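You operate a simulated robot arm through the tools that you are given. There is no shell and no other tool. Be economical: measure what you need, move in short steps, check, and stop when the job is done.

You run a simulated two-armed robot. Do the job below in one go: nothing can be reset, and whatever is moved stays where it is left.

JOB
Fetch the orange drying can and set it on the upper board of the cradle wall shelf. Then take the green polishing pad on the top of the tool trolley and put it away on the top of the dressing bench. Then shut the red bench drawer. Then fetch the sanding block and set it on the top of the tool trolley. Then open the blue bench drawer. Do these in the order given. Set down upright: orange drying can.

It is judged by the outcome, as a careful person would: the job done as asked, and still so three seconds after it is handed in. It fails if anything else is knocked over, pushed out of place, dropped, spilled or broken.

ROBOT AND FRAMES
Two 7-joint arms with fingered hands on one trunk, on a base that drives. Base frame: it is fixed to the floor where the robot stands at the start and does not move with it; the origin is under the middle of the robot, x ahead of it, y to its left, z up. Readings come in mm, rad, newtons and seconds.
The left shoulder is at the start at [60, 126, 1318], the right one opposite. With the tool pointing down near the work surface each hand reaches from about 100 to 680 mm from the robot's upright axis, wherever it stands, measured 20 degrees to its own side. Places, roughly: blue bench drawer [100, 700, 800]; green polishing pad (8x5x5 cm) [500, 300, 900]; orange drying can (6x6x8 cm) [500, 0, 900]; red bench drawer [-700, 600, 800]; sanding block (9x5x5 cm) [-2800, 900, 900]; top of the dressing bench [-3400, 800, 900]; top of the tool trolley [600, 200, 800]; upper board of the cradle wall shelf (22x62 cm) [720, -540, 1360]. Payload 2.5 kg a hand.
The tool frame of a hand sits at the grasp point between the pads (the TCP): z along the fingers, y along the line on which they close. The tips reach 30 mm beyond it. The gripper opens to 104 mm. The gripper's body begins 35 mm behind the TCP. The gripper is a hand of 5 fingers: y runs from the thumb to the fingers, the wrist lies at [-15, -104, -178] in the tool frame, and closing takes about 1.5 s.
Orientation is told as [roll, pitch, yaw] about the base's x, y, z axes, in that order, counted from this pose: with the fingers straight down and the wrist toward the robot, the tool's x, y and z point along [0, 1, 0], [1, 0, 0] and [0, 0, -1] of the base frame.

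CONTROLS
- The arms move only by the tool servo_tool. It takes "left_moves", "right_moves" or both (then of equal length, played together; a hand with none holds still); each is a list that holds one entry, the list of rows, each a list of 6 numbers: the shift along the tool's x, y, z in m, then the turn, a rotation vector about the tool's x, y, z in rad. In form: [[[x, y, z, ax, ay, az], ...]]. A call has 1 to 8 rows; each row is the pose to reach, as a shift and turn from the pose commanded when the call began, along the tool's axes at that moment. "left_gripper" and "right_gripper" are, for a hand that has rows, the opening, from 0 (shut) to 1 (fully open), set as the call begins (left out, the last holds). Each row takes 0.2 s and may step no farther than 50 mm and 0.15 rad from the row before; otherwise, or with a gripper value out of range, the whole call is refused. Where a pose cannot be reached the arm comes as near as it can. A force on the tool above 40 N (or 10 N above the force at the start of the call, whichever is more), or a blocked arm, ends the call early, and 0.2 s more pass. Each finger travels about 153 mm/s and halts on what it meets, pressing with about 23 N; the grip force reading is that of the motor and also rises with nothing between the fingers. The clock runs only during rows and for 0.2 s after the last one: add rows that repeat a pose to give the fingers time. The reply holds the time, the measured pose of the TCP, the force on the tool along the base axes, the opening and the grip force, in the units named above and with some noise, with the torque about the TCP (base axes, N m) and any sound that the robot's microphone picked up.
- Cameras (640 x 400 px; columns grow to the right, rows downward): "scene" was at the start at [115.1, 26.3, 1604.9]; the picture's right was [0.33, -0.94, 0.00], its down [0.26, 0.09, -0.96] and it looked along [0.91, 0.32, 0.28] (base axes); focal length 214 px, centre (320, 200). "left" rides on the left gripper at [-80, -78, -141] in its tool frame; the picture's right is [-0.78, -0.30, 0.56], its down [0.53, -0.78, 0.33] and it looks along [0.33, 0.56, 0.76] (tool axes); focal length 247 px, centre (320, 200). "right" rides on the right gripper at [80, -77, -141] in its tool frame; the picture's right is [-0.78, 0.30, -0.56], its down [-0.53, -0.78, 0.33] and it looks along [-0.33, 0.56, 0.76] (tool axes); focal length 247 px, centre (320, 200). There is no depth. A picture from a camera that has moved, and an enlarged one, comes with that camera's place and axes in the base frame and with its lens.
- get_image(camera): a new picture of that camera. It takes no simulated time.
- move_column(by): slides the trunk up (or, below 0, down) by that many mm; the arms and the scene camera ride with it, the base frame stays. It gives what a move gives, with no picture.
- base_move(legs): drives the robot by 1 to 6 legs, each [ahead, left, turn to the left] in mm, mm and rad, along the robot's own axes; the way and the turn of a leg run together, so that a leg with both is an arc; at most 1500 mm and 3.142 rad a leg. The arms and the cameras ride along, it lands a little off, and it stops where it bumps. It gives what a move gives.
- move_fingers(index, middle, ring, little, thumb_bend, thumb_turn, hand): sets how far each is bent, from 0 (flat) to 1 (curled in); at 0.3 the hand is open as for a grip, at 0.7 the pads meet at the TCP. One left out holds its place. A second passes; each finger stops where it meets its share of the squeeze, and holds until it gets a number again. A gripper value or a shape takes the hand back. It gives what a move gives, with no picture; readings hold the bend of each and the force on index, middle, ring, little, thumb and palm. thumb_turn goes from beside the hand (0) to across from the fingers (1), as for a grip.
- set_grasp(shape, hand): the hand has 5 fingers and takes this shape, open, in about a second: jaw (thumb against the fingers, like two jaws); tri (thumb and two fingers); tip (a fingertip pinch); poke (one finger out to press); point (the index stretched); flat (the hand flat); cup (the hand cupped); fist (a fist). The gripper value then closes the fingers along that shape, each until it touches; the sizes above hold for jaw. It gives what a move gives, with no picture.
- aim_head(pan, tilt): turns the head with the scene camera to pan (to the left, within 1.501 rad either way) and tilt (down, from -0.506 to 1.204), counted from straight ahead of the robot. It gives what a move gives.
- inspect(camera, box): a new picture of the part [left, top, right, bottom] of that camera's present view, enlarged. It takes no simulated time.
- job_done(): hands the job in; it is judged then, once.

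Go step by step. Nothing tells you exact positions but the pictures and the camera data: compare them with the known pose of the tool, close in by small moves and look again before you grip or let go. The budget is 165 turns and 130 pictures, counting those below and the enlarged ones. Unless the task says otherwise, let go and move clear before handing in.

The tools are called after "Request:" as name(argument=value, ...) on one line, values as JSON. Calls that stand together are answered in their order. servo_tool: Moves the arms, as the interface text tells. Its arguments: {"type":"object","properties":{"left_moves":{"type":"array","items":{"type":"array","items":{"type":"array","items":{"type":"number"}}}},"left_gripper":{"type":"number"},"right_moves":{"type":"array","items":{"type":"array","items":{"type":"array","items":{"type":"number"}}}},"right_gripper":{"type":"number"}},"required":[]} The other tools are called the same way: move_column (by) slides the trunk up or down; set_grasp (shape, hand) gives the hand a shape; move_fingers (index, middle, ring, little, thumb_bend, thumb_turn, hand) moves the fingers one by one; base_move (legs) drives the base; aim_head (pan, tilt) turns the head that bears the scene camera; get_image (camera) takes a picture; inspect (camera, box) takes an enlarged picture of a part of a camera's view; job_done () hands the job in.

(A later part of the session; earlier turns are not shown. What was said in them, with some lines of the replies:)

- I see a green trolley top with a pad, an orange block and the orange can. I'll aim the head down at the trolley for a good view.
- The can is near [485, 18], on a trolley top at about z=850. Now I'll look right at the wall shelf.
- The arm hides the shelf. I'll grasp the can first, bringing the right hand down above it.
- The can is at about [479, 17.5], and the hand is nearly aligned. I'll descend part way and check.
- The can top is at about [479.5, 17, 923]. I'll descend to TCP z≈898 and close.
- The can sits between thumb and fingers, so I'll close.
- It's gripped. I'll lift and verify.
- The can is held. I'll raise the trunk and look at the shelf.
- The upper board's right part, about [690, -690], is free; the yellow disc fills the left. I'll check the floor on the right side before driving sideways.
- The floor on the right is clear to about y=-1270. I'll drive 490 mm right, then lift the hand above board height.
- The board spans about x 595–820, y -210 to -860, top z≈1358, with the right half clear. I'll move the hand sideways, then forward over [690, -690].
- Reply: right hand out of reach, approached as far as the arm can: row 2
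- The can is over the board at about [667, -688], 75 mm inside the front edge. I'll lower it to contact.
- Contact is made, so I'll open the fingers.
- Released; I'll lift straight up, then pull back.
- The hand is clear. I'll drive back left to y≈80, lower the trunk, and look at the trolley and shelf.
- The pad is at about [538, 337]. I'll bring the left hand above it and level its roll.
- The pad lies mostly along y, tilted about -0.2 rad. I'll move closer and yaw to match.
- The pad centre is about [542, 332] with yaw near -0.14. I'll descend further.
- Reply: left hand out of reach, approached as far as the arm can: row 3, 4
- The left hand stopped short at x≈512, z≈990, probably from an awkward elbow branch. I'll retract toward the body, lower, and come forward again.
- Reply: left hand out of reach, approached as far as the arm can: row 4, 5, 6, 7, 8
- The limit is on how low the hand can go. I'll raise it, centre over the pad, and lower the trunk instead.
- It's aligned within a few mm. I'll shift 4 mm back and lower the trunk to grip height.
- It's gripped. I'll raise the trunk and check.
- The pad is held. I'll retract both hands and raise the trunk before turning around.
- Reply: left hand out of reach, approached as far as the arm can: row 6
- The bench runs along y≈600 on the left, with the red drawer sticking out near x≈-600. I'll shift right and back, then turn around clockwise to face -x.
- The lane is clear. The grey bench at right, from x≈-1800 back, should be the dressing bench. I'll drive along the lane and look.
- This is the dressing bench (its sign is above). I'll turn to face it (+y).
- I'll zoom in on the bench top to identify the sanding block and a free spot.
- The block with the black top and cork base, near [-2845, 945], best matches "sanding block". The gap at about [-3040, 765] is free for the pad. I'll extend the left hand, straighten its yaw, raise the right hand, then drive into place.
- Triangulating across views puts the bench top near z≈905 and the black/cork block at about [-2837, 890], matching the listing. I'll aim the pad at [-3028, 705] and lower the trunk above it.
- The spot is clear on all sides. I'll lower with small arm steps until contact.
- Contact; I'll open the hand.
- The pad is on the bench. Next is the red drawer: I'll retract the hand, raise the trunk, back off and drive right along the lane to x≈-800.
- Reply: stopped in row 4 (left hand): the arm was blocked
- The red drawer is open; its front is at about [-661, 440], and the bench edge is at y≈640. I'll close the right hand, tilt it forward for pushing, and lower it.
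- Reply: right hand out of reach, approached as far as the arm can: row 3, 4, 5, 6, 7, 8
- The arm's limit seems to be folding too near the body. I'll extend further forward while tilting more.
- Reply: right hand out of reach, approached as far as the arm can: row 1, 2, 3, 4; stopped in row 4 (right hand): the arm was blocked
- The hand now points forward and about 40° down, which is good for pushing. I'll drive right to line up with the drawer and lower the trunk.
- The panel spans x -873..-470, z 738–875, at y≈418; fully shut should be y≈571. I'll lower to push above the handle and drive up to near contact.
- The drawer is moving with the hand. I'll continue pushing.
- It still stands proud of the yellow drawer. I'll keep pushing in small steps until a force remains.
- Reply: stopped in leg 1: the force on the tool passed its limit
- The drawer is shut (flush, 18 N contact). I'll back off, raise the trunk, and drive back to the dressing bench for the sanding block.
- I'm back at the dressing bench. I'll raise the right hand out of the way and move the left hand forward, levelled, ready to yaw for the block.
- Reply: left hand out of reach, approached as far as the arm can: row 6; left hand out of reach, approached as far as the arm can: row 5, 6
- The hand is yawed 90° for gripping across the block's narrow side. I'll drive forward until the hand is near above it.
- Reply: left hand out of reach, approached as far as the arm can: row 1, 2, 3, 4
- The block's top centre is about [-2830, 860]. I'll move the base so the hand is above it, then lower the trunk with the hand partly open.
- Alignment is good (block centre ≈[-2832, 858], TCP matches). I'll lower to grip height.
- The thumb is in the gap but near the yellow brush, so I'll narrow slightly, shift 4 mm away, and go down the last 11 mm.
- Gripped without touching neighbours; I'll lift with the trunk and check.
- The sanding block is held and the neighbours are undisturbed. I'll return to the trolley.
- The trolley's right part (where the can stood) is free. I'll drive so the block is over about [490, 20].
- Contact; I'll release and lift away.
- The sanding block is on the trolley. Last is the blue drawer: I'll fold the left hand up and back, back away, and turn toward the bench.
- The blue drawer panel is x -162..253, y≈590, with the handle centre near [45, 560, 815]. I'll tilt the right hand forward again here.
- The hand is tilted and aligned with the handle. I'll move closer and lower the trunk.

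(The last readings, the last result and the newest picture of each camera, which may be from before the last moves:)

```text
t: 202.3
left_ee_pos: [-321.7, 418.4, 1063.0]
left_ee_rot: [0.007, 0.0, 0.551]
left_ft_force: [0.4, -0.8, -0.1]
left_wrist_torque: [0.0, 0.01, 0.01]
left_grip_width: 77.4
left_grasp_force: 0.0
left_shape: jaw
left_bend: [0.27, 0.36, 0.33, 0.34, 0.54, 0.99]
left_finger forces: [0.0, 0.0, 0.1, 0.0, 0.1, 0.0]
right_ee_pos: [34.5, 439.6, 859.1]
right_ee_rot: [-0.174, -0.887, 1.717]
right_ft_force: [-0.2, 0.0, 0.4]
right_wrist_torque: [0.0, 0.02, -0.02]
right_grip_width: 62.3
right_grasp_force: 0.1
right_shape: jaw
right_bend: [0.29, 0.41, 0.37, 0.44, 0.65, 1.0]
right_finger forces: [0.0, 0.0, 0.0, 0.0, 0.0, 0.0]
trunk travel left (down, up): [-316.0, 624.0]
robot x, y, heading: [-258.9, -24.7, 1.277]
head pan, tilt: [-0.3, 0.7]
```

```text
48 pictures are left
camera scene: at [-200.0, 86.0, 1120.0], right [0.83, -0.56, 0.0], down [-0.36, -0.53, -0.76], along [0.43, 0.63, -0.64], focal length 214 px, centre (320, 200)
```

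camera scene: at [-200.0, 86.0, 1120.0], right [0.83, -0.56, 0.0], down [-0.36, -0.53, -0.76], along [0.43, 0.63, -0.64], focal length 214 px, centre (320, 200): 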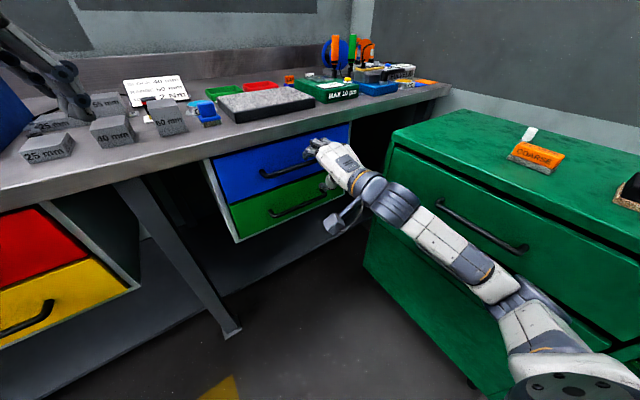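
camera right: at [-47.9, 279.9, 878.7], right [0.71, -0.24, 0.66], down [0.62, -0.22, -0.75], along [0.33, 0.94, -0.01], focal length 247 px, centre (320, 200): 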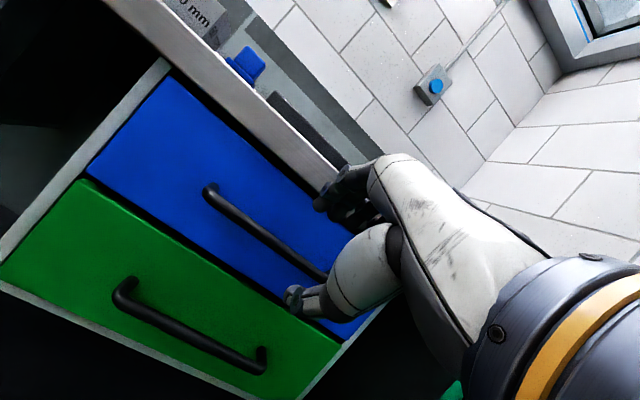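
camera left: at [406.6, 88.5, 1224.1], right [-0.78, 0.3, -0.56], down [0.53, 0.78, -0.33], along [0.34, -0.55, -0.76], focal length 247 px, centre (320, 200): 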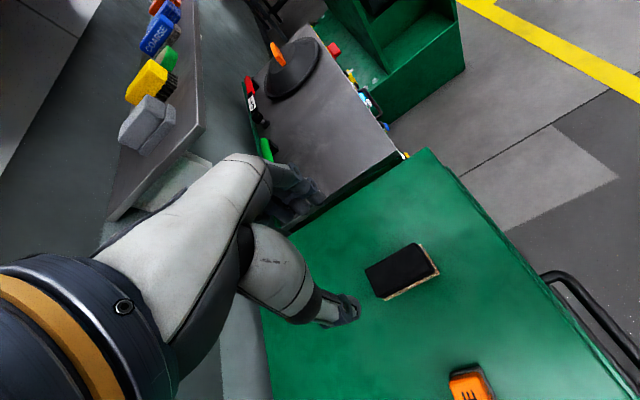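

The bar is at about x -53..134, y≈572, z≈804, and the panel at y≈602. I'll raise the left hand a bit, then advance so the fingers are above the gap behind the bar.

Request:
servo_tool(left_moves=[[[0, 0, -0.04, 0, 0, 0], [0, 0, -0.08, 0, 0, 0], [0, 0, -0.12, 0, 0, 0]]])

Request:
base_move(legs=[[95, 28, 0]])

Request:
get_image(camera="right")

Request:
inspect(camera="scene", box=[200, 90, 400, 240])

```text
t: 203.1
left_ee_pos: [-331.5, 409.6, 1159.8]
left_ee_rot: [0.006, 0.001, 0.553]
left_ft_force: [0.1, 1.0, 0.7]
left_wrist_torque: [0.0, 0.0, -0.03]
left_grip_width: 77.9
left_grasp_force: 0.0
left_shape: jaw
left_bend: [0.27, 0.36, 0.33, 0.34, 0.54, 0.99]
left_finger forces: [0.0, 0.1, 0.0, 0.0, 0.0, 0.0]
left hand out of reach, approached as far as the arm can: row 3
right_ee_pos: [33.7, 439.5, 857.9]
right_ee_rot: [-0.175, -0.885, 1.716]
right_ft_force: [0.5, 0.1, 0.2]
right_wrist_torque: [0.03, -0.02, -0.02]
right_grip_width: 62.3
right_grasp_force: 0.0
right_shape: jaw
right_bend: [0.29, 0.41, 0.37, 0.44, 0.65, 1.0]
right_finger forces: [0.0, 0.0, 0.1, 0.0, 0.0, 0.1]
trunk travel left (down, up): [-316.0, 624.0]
robot x, y, heading: [-259.6, -27.3, 1.276]
head pan, tilt: [-0.3, 0.7]
```

```text
t: 204.2
left_ee_pos: [-331.0, 507.7, 1160.5]
left_ee_rot: [0.005, 0.0, 0.551]
left_ft_force: [-0.3, -0.4, -0.2]
left_wrist_torque: [0.02, -0.02, 0.0]
left_grip_width: 77.9
left_grasp_force: 0.0
left_shape: jaw
left_bend: [0.27, 0.36, 0.33, 0.34, 0.54, 0.99]
left_finger forces: [0.1, 0.0, 0.0, 0.1, 0.0, 0.1]
right_ee_pos: [35.3, 537.4, 857.8]
right_ee_rot: [-0.176, -0.886, 1.717]
right_ft_force: [0.6, 0.1, -0.6]
right_wrist_torque: [0.0, -0.02, 0.0]
right_grip_width: 62.4
right_grasp_force: 0.1
right_shape: jaw
right_bend: [0.29, 0.41, 0.37, 0.44, 0.65, 1.0]
right_finger forces: [0.0, 0.0, 0.0, 0.0, 0.1, 0.0]
trunk travel left (down, up): [-316.0, 624.0]
robot x, y, heading: [-257.3, 71.5, 1.278]
head pan, tilt: [-0.3, 0.7]
```

```text
47 pictures are left
camera right: at [-47.1, 378.7, 878.6], right [0.71, -0.24, 0.66], down [0.62, -0.22, -0.75], along [0.33, 0.94, -0.01], focal length 247 px, centre (320, 200)
```

right: 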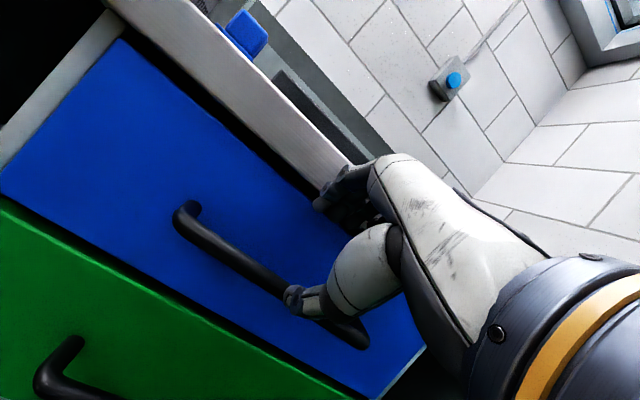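

```text
2.67 times, centred on (300, 165) of scene
camera zoom: at [-199.3, 184.6, 1120.0], right [0.83, -0.56, 0.0], down [-0.36, -0.53, -0.77], along [0.43, 0.63, -0.64], focal length 572 px, centre (373, 293)
```

zoom: 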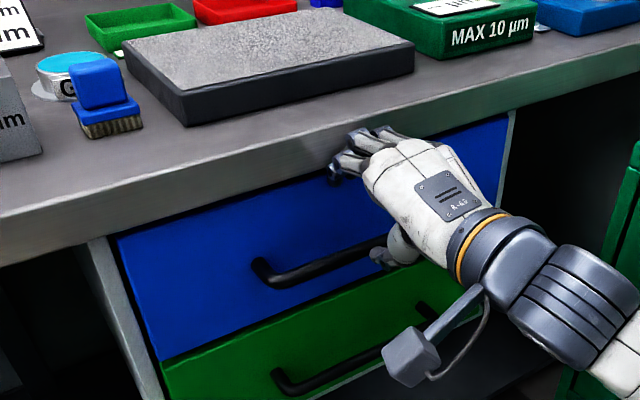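

Request:
move_column(by=-18)

Request:
base_move(legs=[[15, 5, 0]])

Request:
move_column(by=-14)

Request:
get_image(camera="right")

Request:
inspect(camera="scene", box=[220, 90, 380, 220])

```text
t: 204.9
left_ee_pos: [-332.2, 507.9, 1142.2]
left_ee_rot: [0.003, 0.0, 0.551]
left_ft_force: [0.6, 0.5, -0.1]
left_wrist_torque: [0.0, 0.0, -0.02]
left_grip_width: 77.7
left_grasp_force: 0.1
left_shape: jaw
left_bend: [0.27, 0.36, 0.33, 0.34, 0.54, 0.99]
left_finger forces: [0.1, 0.0, 0.0, 0.0, 0.1, 0.0]
right_ee_pos: [35.5, 537.9, 840.5]
right_ee_rot: [-0.173, -0.886, 1.716]
right_ft_force: [1.1, 0.1, 0.2]
right_wrist_torque: [-0.01, 0.01, -0.02]
right_grip_width: 62.1
right_grasp_force: 0.1
right_shape: jaw
right_bend: [0.29, 0.41, 0.37, 0.44, 0.65, 1.0]
right_finger forces: [0.0, 0.1, 0.1, 0.1, 0.1, 0.0]
trunk travel left (down, up): [-298.0, 642.0]
robot x, y, heading: [-256.9, 77.6, 1.276]
head pan, tilt: [-0.3, 0.7]
```

```text
t: 205.7
left_ee_pos: [-330.4, 521.6, 1142.3]
left_ee_rot: [0.006, 0.0, 0.552]
left_ft_force: [-0.4, -0.7, 0.8]
left_wrist_torque: [0.0, 0.01, -0.02]
left_grip_width: 78.0
left_grasp_force: 0.0
left_shape: jaw
left_bend: [0.27, 0.36, 0.33, 0.34, 0.54, 0.99]
left_finger forces: [0.0, 0.0, 0.0, 0.0, 0.0, 0.0]
right_ee_pos: [34.3, 552.9, 839.6]
right_ee_rot: [-0.172, -0.885, 1.716]
right_ft_force: [-1.0, -30.1, -8.9]
right_wrist_torque: [0.68, 0.08, -0.16]
right_grip_width: 55.2
right_grasp_force: 0.0
right_shape: jaw
right_bend: [0.74, 0.48, 0.42, 0.44, 0.65, 1.0]
right_finger forces: [6.5, 16.9, 7.5, 0.0, 0.1, 0.0]
trunk travel left (down, up): [-298.0, 642.0]
robot x, y, heading: [-258.4, 91.7, 1.27]
head pan, tilt: [-0.3, 0.7]
```

```text
t: 206.3
left_ee_pos: [-330.8, 522.2, 1128.6]
left_ee_rot: [0.008, -0.002, 0.549]
left_ft_force: [0.1, -0.1, 0.2]
left_wrist_torque: [-0.01, -0.01, -0.03]
left_grip_width: 77.8
left_grasp_force: 0.0
left_shape: jaw
left_bend: [0.27, 0.36, 0.33, 0.34, 0.54, 0.99]
left_finger forces: [0.0, 0.0, 0.0, 0.1, 0.0, 0.1]
right_ee_pos: [34.8, 551.5, 828.4]
right_ee_rot: [-0.178, -0.89, 1.72]
right_ft_force: [0.1, -19.5, 7.0]
right_wrist_torque: [0.59, -0.01, 0.0]
right_grip_width: 58.3
right_grasp_force: 0.0
right_shape: jaw
right_bend: [0.74, 0.42, 0.38, 0.44, 0.65, 1.0]
right_finger forces: [8.7, 8.9, 1.6, 0.0, 0.0, 0.0]
trunk travel left (down, up): [-284.0, 656.0]
robot x, y, heading: [-257.9, 92.9, 1.277]
head pan, tilt: [-0.3, 0.7]
```

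```text
45 pictures are left
camera right: at [-48.1, 392.1, 847.8], right [0.71, -0.24, 0.66], down [0.62, -0.22, -0.75], along [0.33, 0.95, 0.0], focal length 247 px, centre (320, 200)
```

right: 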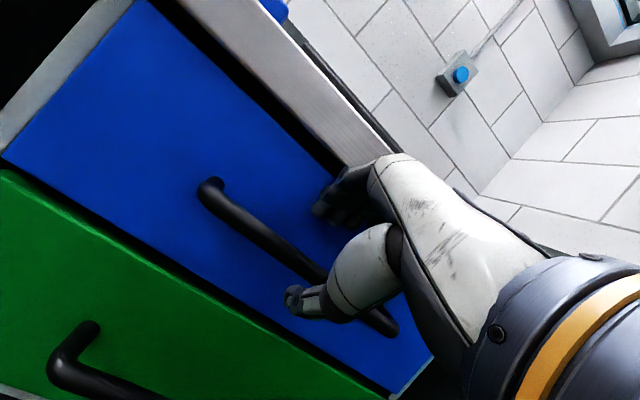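

```text
3.08 times, centred on (300, 155) of scene
camera zoom: at [-200.0, 198.4, 1088.4], right [0.83, -0.56, 0.0], down [-0.36, -0.53, -0.77], along [0.43, 0.63, -0.64], focal length 660 px, centre (382, 338)
```

zoom: 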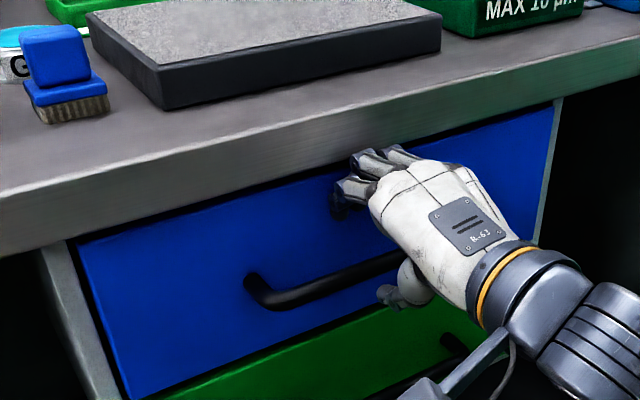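

The fingertips press the panel. I'll back off 7 mm and go lower so the fingers sit behind the bar.

Request:
base_move(legs=[[-7, -2, 0]])

Request:
move_column(by=-12)

Request:
get_image(camera="right")

Request:
inspect(camera="scene", box=[220, 90, 380, 220])

```text
t: 207.0
left_ee_pos: [-331.0, 517.4, 1127.3]
left_ee_rot: [0.006, 0.0, 0.552]
left_ft_force: [0.3, -0.4, -0.2]
left_wrist_torque: [0.01, 0.01, -0.03]
left_grip_width: 78.2
left_grasp_force: 0.0
left_shape: jaw
left_bend: [0.27, 0.36, 0.33, 0.34, 0.54, 0.99]
left_finger forces: [0.0, 0.0, 0.1, 0.0, 0.1, 0.0]
right_ee_pos: [34.1, 546.4, 823.8]
right_ee_rot: [-0.17, -0.881, 1.715]
right_ft_force: [-0.3, 0.2, 0.2]
right_wrist_torque: [-0.04, 0.01, 0.03]
right_grip_width: 62.2
right_grasp_force: 0.1
right_shape: jaw
right_bend: [0.29, 0.41, 0.37, 0.44, 0.65, 1.0]
right_finger forces: [0.0, 0.1, 0.0, 0.0, 0.1, 0.0]
trunk travel left (down, up): [-284.0, 656.0]
robot x, y, heading: [-258.1, 84.4, 1.273]
head pan, tilt: [-0.3, 0.7]
```

```text
t: 207.6
left_ee_pos: [-331.4, 515.7, 1116.4]
left_ee_rot: [0.005, -0.001, 0.551]
left_ft_force: [-0.2, -0.4, -0.8]
left_wrist_torque: [-0.01, 0.0, -0.01]
left_grip_width: 77.7
left_grasp_force: 0.0
left_shape: jaw
left_bend: [0.27, 0.36, 0.33, 0.34, 0.54, 0.99]
left_finger forces: [0.0, 0.0, 0.1, 0.0, 0.1, 0.0]
right_ee_pos: [34.5, 547.0, 812.3]
right_ee_rot: [-0.172, -0.882, 1.713]
right_ft_force: [-0.8, 0.9, 0.7]
right_wrist_torque: [0.0, -0.02, 0.01]
right_grip_width: 61.9
right_grasp_force: 0.0
right_shape: jaw
right_bend: [0.29, 0.41, 0.37, 0.44, 0.65, 1.0]
right_finger forces: [0.0, 0.1, 0.1, 0.1, 0.0, 0.1]
trunk travel left (down, up): [-272.0, 668.0]
robot x, y, heading: [-263.0, 79.4, 1.274]
head pan, tilt: [-0.3, 0.7]
```

```text
43 pictures are left
camera right: at [-48.0, 386.8, 833.6], right [0.71, -0.24, 0.66], down [0.62, -0.22, -0.75], along [0.33, 0.95, -0.01], focal length 247 px, centre (320, 200)
```

right: 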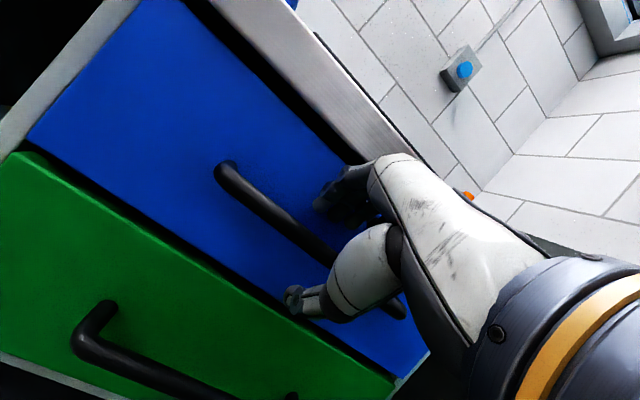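

```text
3.08 times, centred on (300, 155) of scene
camera zoom: at [-199.9, 193.0, 1076.0], right [0.83, -0.56, 0.0], down [-0.36, -0.53, -0.76], along [0.43, 0.63, -0.64], focal length 660 px, centre (382, 338)
```

zoom: 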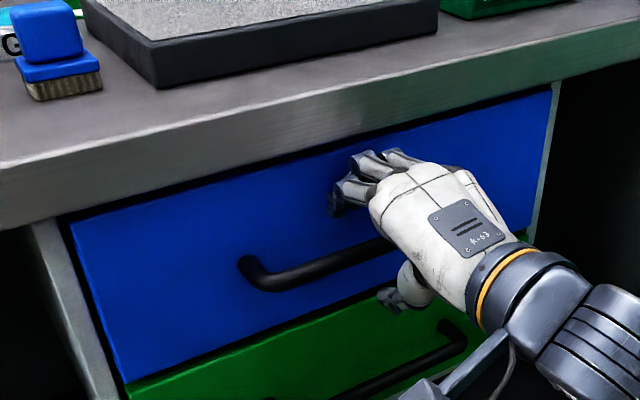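

The bar lies between thumb and fingers. I'll go down 9 mm more for a deeper hook and close.

Request:
move_column(by=-9)

Request:
servo_tool(right_moves=[[[0, 0, 0, 0, 0, 0], [0, 0, 0, 0, 0, 0], [0, 0, 0, 0, 0, 0], [0, 0, 0, 0, 0, 0], [0, 0, 0, 0, 0, 0], [0, 0, 0, 0, 0, 0]]], right_gripper=0)

Request:
get_image(camera="right")

Request:
inspect(camera="scene", box=[220, 90, 380, 220])

```text
t: 208.2
left_ee_pos: [-330.7, 516.3, 1107.6]
left_ee_rot: [0.006, -0.001, 0.551]
left_ft_force: [0.0, 0.1, -0.2]
left_wrist_torque: [0.0, -0.02, -0.01]
left_grip_width: 77.9
left_grasp_force: 0.0
left_shape: jaw
left_bend: [0.27, 0.36, 0.33, 0.34, 0.54, 0.99]
left_finger forces: [0.0, 0.0, 0.0, 0.0, 0.0, 0.0]
right_ee_pos: [34.0, 545.6, 802.4]
right_ee_rot: [-0.17, -0.882, 1.718]
right_ft_force: [-0.5, 0.3, -0.4]
right_wrist_torque: [0.04, 0.0, -0.03]
right_grip_width: 62.3
right_grasp_force: 0.1
right_shape: jaw
right_bend: [0.29, 0.41, 0.37, 0.44, 0.65, 1.0]
right_finger forces: [0.0, 0.0, 0.0, 0.0, 0.1, 0.0]
trunk travel left (down, up): [-263.0, 677.0]
robot x, y, heading: [-256.9, 86.1, 1.28]
head pan, tilt: [-0.3, 0.7]
```

```text
t: 209.6
left_ee_pos: [-330.2, 517.3, 1106.8]
left_ee_rot: [0.006, 0.0, 0.552]
left_ft_force: [0.2, 1.5, -0.3]
left_wrist_torque: [0.0, -0.01, -0.01]
left_grip_width: 77.8
left_grasp_force: 0.0
left_shape: jaw
left_bend: [0.27, 0.36, 0.33, 0.34, 0.54, 0.99]
left_finger forces: [0.0, 0.0, 0.0, 0.0, 0.0, 0.1]
right_ee_pos: [33.7, 547.7, 802.0]
right_ee_rot: [-0.168, -0.88, 1.714]
right_ft_force: [0.9, 3.7, -4.6]
right_wrist_torque: [-0.02, -0.11, 0.0]
right_grip_width: 6.5
right_grasp_force: 23.2
right_shape: jaw
right_bend: [0.73, 0.61, 0.58, 0.71, 0.67, 1.0]
right_finger forces: [9.1, 4.2, 2.6, 1.4, 20.2, 0.1]
trunk travel left (down, up): [-263.0, 677.0]
robot x, y, heading: [-259.0, 87.1, 1.274]
head pan, tilt: [-0.3, 0.7]
```

```text
41 pictures are left
camera right: at [-47.8, 387.3, 824.1], right [0.71, -0.24, 0.66], down [0.62, -0.23, -0.75], along [0.33, 0.94, -0.01], focal length 247 px, centre (320, 200)
```

right: 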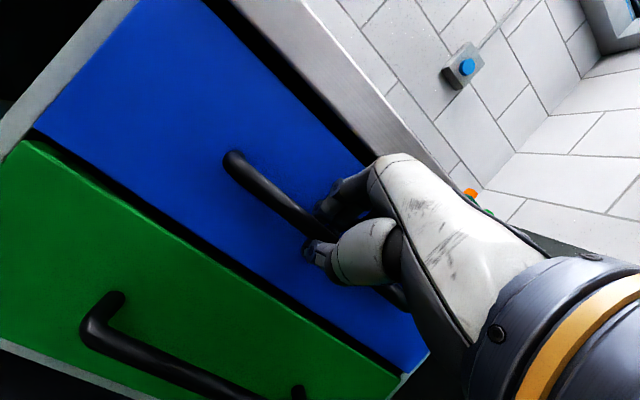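

```text
3.08 times, centred on (300, 155) of scene
camera zoom: at [-199.7, 193.5, 1066.9], right [0.83, -0.56, 0.0], down [-0.36, -0.53, -0.76], along [0.43, 0.63, -0.64], focal length 660 px, centre (382, 338)
```

zoom: 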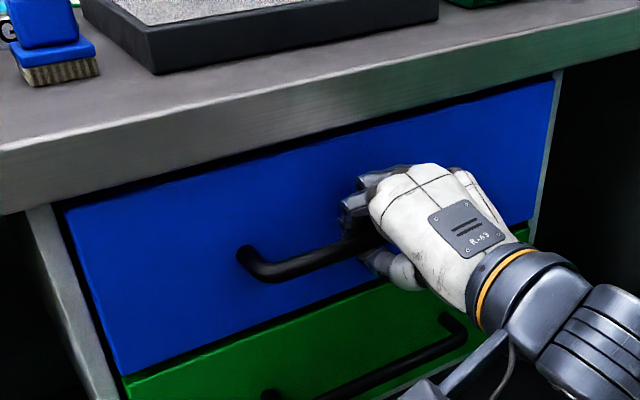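

The bar is gripped. I'll pull straight back (-y) with the base in a modest step.

Request:
base_move(legs=[[-57, -17, 0]])

Request:
inspect(camera="scene", box=[180, 70, 400, 240])

```text
t: 210.6
left_ee_pos: [-331.4, 458.2, 1106.3]
left_ee_rot: [0.005, -0.001, 0.552]
left_ft_force: [0.0, 0.1, -0.3]
left_wrist_torque: [-0.01, 0.02, -0.01]
left_grip_width: 77.9
left_grasp_force: 0.1
left_shape: jaw
left_bend: [0.27, 0.36, 0.33, 0.34, 0.54, 0.99]
left_finger forces: [0.1, 0.0, 0.0, 0.1, 0.0, 0.1]
right_ee_pos: [33.4, 488.1, 803.9]
right_ee_rot: [-0.17, -0.881, 1.714]
right_ft_force: [1.5, -0.4, -6.1]
right_wrist_torque: [-0.1, -0.07, 0.01]
right_grip_width: 6.4
right_grasp_force: 22.9
right_shape: jaw
right_bend: [0.74, 0.61, 0.59, 0.71, 0.67, 1.0]
right_finger forces: [8.9, 3.8, 2.2, 1.3, 22.4, 0.1]
trunk travel left (down, up): [-263.0, 677.0]
robot x, y, heading: [-256.8, 27.5, 1.277]
head pan, tilt: [-0.3, 0.7]
```

```text
2.35 times, centred on (290, 155) of scene
camera zoom: at [-199.7, 134.2, 1066.9], right [0.83, -0.56, 0.0], down [-0.36, -0.53, -0.76], along [0.43, 0.63, -0.64], focal length 505 px, centre (391, 306)
```

zoom: 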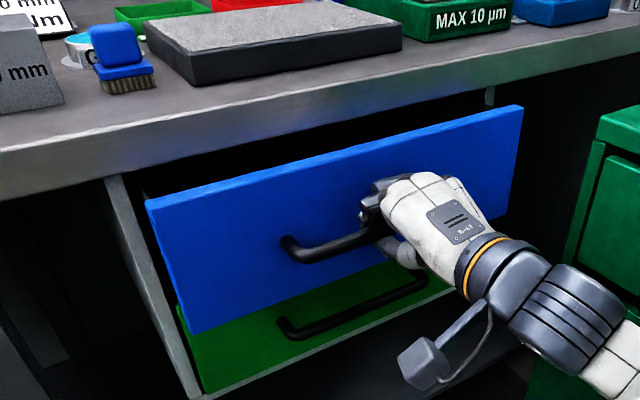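

The drawer is opening. I'll pull about 120 mm more.

Request:
base_move(legs=[[-62, -19, 0]])

Request:
base_move(legs=[[-60, -18, 0]])

Request:
get_image(camera="scene")

```text
t: 211.6
left_ee_pos: [-330.6, 393.5, 1106.8]
left_ee_rot: [0.006, 0.001, 0.55]
left_ft_force: [0.1, -0.6, 0.9]
left_wrist_torque: [0.0, 0.03, -0.02]
left_grip_width: 77.9
left_grasp_force: 0.0
left_shape: jaw
left_bend: [0.27, 0.36, 0.33, 0.34, 0.54, 0.99]
left_finger forces: [0.0, 0.0, 0.0, 0.0, 0.1, 0.1]
right_ee_pos: [33.5, 423.2, 802.5]
right_ee_rot: [-0.169, -0.879, 1.715]
right_ft_force: [1.2, -2.5, -4.9]
right_wrist_torque: [-0.05, -0.12, -0.04]
right_grip_width: 6.6
right_grasp_force: 22.4
right_shape: jaw
right_bend: [0.74, 0.61, 0.58, 0.71, 0.67, 1.0]
right_finger forces: [8.8, 3.9, 2.3, 2.1, 21.2, 0.0]
trunk travel left (down, up): [-263.0, 677.0]
robot x, y, heading: [-256.7, -31.8, 1.274]
head pan, tilt: [-0.3, 0.7]
```

```text
t: 212.5
left_ee_pos: [-331.4, 331.6, 1105.8]
left_ee_rot: [0.004, 0.002, 0.553]
left_ft_force: [-0.1, 0.3, -0.1]
left_wrist_torque: [0.0, 0.03, -0.02]
left_grip_width: 77.9
left_grasp_force: 0.1
left_shape: jaw
left_bend: [0.27, 0.36, 0.33, 0.34, 0.54, 0.99]
left_finger forces: [0.0, 0.0, 0.1, 0.0, 0.1, 0.1]
right_ee_pos: [34.2, 360.6, 801.7]
right_ee_rot: [-0.17, -0.88, 1.712]
right_ft_force: [0.8, -1.2, -4.2]
right_wrist_torque: [-0.03, -0.15, -0.03]
right_grip_width: 6.9
right_grasp_force: 23.0
right_shape: jaw
right_bend: [0.74, 0.61, 0.58, 0.71, 0.68, 1.0]
right_finger forces: [8.8, 3.8, 2.2, 2.7, 20.5, 0.0]
trunk travel left (down, up): [-263.0, 677.0]
robot x, y, heading: [-258.3, -103.1, 1.276]
head pan, tilt: [-0.3, 0.7]
```

```text
38 pictures are left
camera scene: at [-199.9, 6.6, 1067.0], right [0.83, -0.56, 0.0], down [-0.36, -0.53, -0.76], along [0.43, 0.63, -0.64], focal length 214 px, centre (320, 200)
```

scene: 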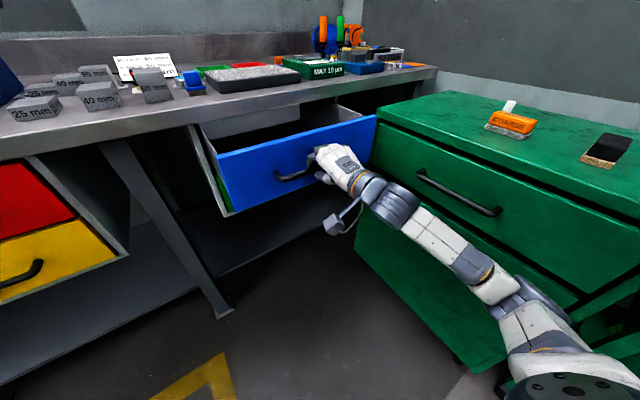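

It's open about 185 mm; I'll pull 40 mm more, then release.

Request:
base_move(legs=[[-38, -12, 0]])

Request:
servo_tool(right_moves=[[[0, 0, 0, 0, 0, 0], [0, 0, 0, 0, 0, 0], [0, 0, 0, 0, 0, 0], [0, 0, 0, 0, 0, 0], [0, 0, 0, 0, 0, 0], [0, 0, 0, 0, 0, 0]]], right_gripper=0.75)

Request:
get_image(camera="right")

```text
t: 213.4
left_ee_pos: [-331.0, 291.5, 1106.8]
left_ee_rot: [0.002, 0.003, 0.552]
left_ft_force: [0.0, -0.2, 0.2]
left_wrist_torque: [0.03, -0.02, 0.0]
left_grip_width: 77.5
left_grasp_force: 0.0
left_shape: jaw
left_bend: [0.27, 0.36, 0.33, 0.34, 0.54, 0.99]
left_finger forces: [0.0, 0.0, 0.0, 0.0, 0.0, 0.0]
right_ee_pos: [34.4, 320.5, 801.1]
right_ee_rot: [-0.168, -0.876, 1.712]
right_ft_force: [-0.9, -0.8, -2.6]
right_wrist_torque: [-0.01, -0.11, 0.0]
right_grip_width: 6.9
right_grasp_force: 22.4
right_shape: jaw
right_bend: [0.74, 0.61, 0.58, 0.71, 0.68, 1.0]
right_finger forces: [8.9, 3.7, 2.2, 2.8, 20.1, 0.0]
trunk travel left (down, up): [-263.0, 677.0]
robot x, y, heading: [-259.8, -137.6, 1.277]
head pan, tilt: [-0.3, 0.7]
```

```text
t: 214.8
left_ee_pos: [-330.1, 289.7, 1107.4]
left_ee_rot: [0.003, 0.002, 0.551]
left_ft_force: [0.4, 0.7, 0.2]
left_wrist_torque: [0.01, 0.0, -0.03]
left_grip_width: 77.6
left_grasp_force: 0.1
left_shape: jaw
left_bend: [0.27, 0.36, 0.33, 0.34, 0.54, 0.99]
left_finger forces: [0.0, 0.0, 0.0, 0.0, 0.0, 0.1]
right_ee_pos: [33.8, 319.8, 802.2]
right_ee_rot: [-0.17, -0.877, 1.713]
right_ft_force: [1.0, 0.7, -0.4]
right_wrist_torque: [0.01, 0.0, 0.01]
right_grip_width: 77.9
right_grasp_force: 0.0
right_shape: jaw
right_bend: [0.27, 0.36, 0.33, 0.34, 0.54, 0.99]
right_finger forces: [0.2, 0.0, 0.1, 0.0, 0.0, 0.0]
trunk travel left (down, up): [-263.0, 677.0]
robot x, y, heading: [-257.8, -141.1, 1.277]
head pan, tilt: [-0.3, 0.7]
```

```text
37 pictures are left
camera right: at [-47.8, 160.6, 823.8], right [0.71, -0.23, 0.66], down [0.62, -0.23, -0.75], along [0.33, 0.94, -0.02], focal length 247 px, centre (320, 200)
```

right: 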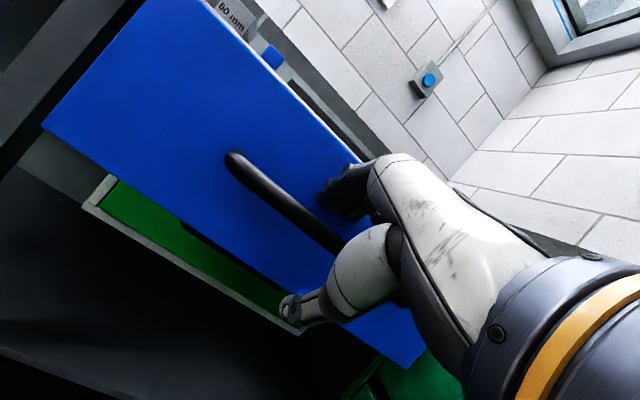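

Released. I'll lift the hand up out of the handle, then back away.

Request:
move_column(by=50)

Request:
base_move(legs=[[-200, -60, 0]])

Request:
get_image(camera="scene")

```text
t: 215.7
left_ee_pos: [-331.2, 290.4, 1155.8]
left_ee_rot: [0.003, 0.002, 0.551]
left_ft_force: [-0.6, -0.1, 0.7]
left_wrist_torque: [0.04, 0.02, 0.01]
left_grip_width: 77.7
left_grasp_force: 0.0
left_shape: jaw
left_bend: [0.27, 0.36, 0.33, 0.34, 0.54, 0.99]
left_finger forces: [0.0, 0.0, 0.0, 0.0, 0.1, 0.1]
right_ee_pos: [36.0, 320.7, 852.2]
right_ee_rot: [-0.168, -0.876, 1.713]
right_ft_force: [-0.3, -0.3, -0.4]
right_wrist_torque: [0.01, -0.02, 0.0]
right_grip_width: 77.7
right_grasp_force: 0.0
right_shape: jaw
right_bend: [0.27, 0.36, 0.33, 0.34, 0.54, 0.99]
right_finger forces: [0.1, 0.1, 0.0, 0.0, 0.0, 0.0]
trunk travel left (down, up): [-313.0, 627.0]
robot x, y, heading: [-257.6, -140.3, 1.278]
head pan, tilt: [-0.3, 0.7]
```

```text
t: 217.4
left_ee_pos: [-330.2, 83.1, 1155.3]
left_ee_rot: [0.001, 0.001, 0.548]
left_ft_force: [0.5, 0.0, 0.2]
left_wrist_torque: [0.0, -0.03, 0.02]
left_grip_width: 78.0
left_grasp_force: 0.1
left_shape: jaw
left_bend: [0.27, 0.36, 0.33, 0.34, 0.54, 0.99]
left_finger forces: [0.0, 0.0, 0.0, 0.1, 0.0, 0.0]
right_ee_pos: [33.6, 112.4, 851.7]
right_ee_rot: [-0.17, -0.876, 1.713]
right_ft_force: [0.1, 0.1, 0.3]
right_wrist_torque: [0.01, 0.01, 0.02]
right_grip_width: 77.8
right_grasp_force: 0.1
right_shape: jaw
right_bend: [0.27, 0.36, 0.33, 0.34, 0.54, 0.99]
right_finger forces: [0.0, 0.1, 0.0, 0.0, 0.0, 0.0]
trunk travel left (down, up): [-313.0, 627.0]
robot x, y, heading: [-258.0, -349.7, 1.272]
head pan, tilt: [-0.3, 0.7]
```

```text
36 pictures are left
camera scene: at [-200.5, -240.2, 1117.0], right [0.83, -0.56, 0.0], down [-0.36, -0.53, -0.76], along [0.43, 0.63, -0.64], focal length 214 px, centre (320, 200)
```

scene: 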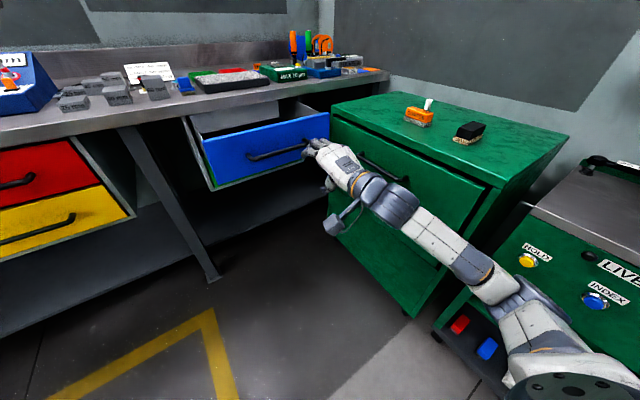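

The blue drawer stays open and the red is shut. I'll take a final look at the can on the shelf.

Request:
move_column(by=350)

Request:
aim_head(pan=-1.45, tilt=0.35)

Request:
get_image(camera="scene")

```text
t: 220.8
left_ee_pos: [-329.7, 84.7, 1506.7]
left_ee_rot: [0.003, 0.001, 0.55]
left_ft_force: [0.0, -0.3, 0.6]
left_wrist_torque: [0.0, 0.01, 0.03]
left_grip_width: 77.9
left_grasp_force: 0.1
left_shape: jaw
left_bend: [0.27, 0.36, 0.33, 0.34, 0.54, 0.99]
left_finger forces: [0.0, 0.1, 0.0, 0.0, 0.1, 0.1]
right_ee_pos: [32.9, 112.1, 1200.7]
right_ee_rot: [-0.169, -0.874, 1.712]
right_ft_force: [-0.2, 0.0, 0.0]
right_wrist_torque: [-0.01, 0.01, 0.01]
right_grip_width: 77.9
right_grasp_force: 0.1
right_shape: jaw
right_bend: [0.27, 0.36, 0.33, 0.34, 0.54, 0.99]
right_finger forces: [0.0, 0.0, 0.0, 0.1, 0.1, 0.0]
trunk travel left (down, up): [-663.0, 277.0]
robot x, y, heading: [-260.8, -348.5, 1.274]
head pan, tilt: [-0.3, 0.7]
```

```text
t: 222.2
left_ee_pos: [-333.1, 84.0, 1506.7]
left_ee_rot: [0.003, 0.002, 0.551]
left_ft_force: [-1.2, 0.7, -1.2]
left_wrist_torque: [0.03, 0.01, 0.01]
left_grip_width: 77.9
left_grasp_force: 0.1
left_shape: jaw
left_bend: [0.27, 0.36, 0.33, 0.34, 0.54, 0.99]
left_finger forces: [0.1, 0.0, 0.1, 0.0, 0.0, 0.0]
right_ee_pos: [33.6, 113.5, 1202.3]
right_ee_rot: [-0.17, -0.874, 1.712]
right_ft_force: [0.1, -0.3, -1.1]
right_wrist_torque: [0.03, 0.02, -0.01]
right_grip_width: 77.9
right_grasp_force: 0.0
right_shape: jaw
right_bend: [0.27, 0.36, 0.33, 0.34, 0.54, 0.99]
right_finger forces: [0.0, 0.1, 0.0, 0.0, 0.0, 0.0]
trunk travel left (down, up): [-663.0, 277.0]
robot x, y, heading: [-258.8, -345.5, 1.273]
head pan, tilt: [-1.45, 0.351]
```

```text
35 pictures are left
camera scene: at [-156.6, -326.7, 1498.4], right [-0.17, -0.98, 0.0], down [-0.34, 0.06, -0.94], along [0.92, -0.16, -0.34], focal length 214 px, centre (320, 200)
```

scene: 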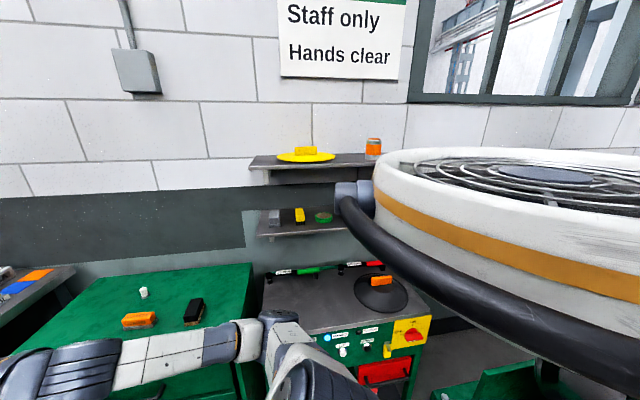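

The can stands upright on the upper board, the sanding block is on the trolley, the red drawer is shut and the blue one is open. Both hands are empty and clear, so I'm handing in.

Request:
job_done()

```text
The job is handed in.
```

I did all five steps in the order given and handed the job in. I don't have the judge's result.

- **Orange drying can:** it stands upright on the right half of the upper board of the cradle wall shelf.
- **Green polishing pad:** it is on the top of the dressing bench, in the gap between the metal tray and the block marked FINE.
- **Red bench drawer:** it is shut, flush with the yellow drawer below it.
- **Sanding block:** it is on the top of the tool trolley, where the can stood. Several blocks lay on the bench. I took the black one with the cork base because its measured place matched the one you gave, so that choice is my reading.
- **Blue bench drawer:** it is open by about 225 mm.

I saw nothing else knocked over or moved in the pictures I took. Both hands were empty and clear when I handed in.
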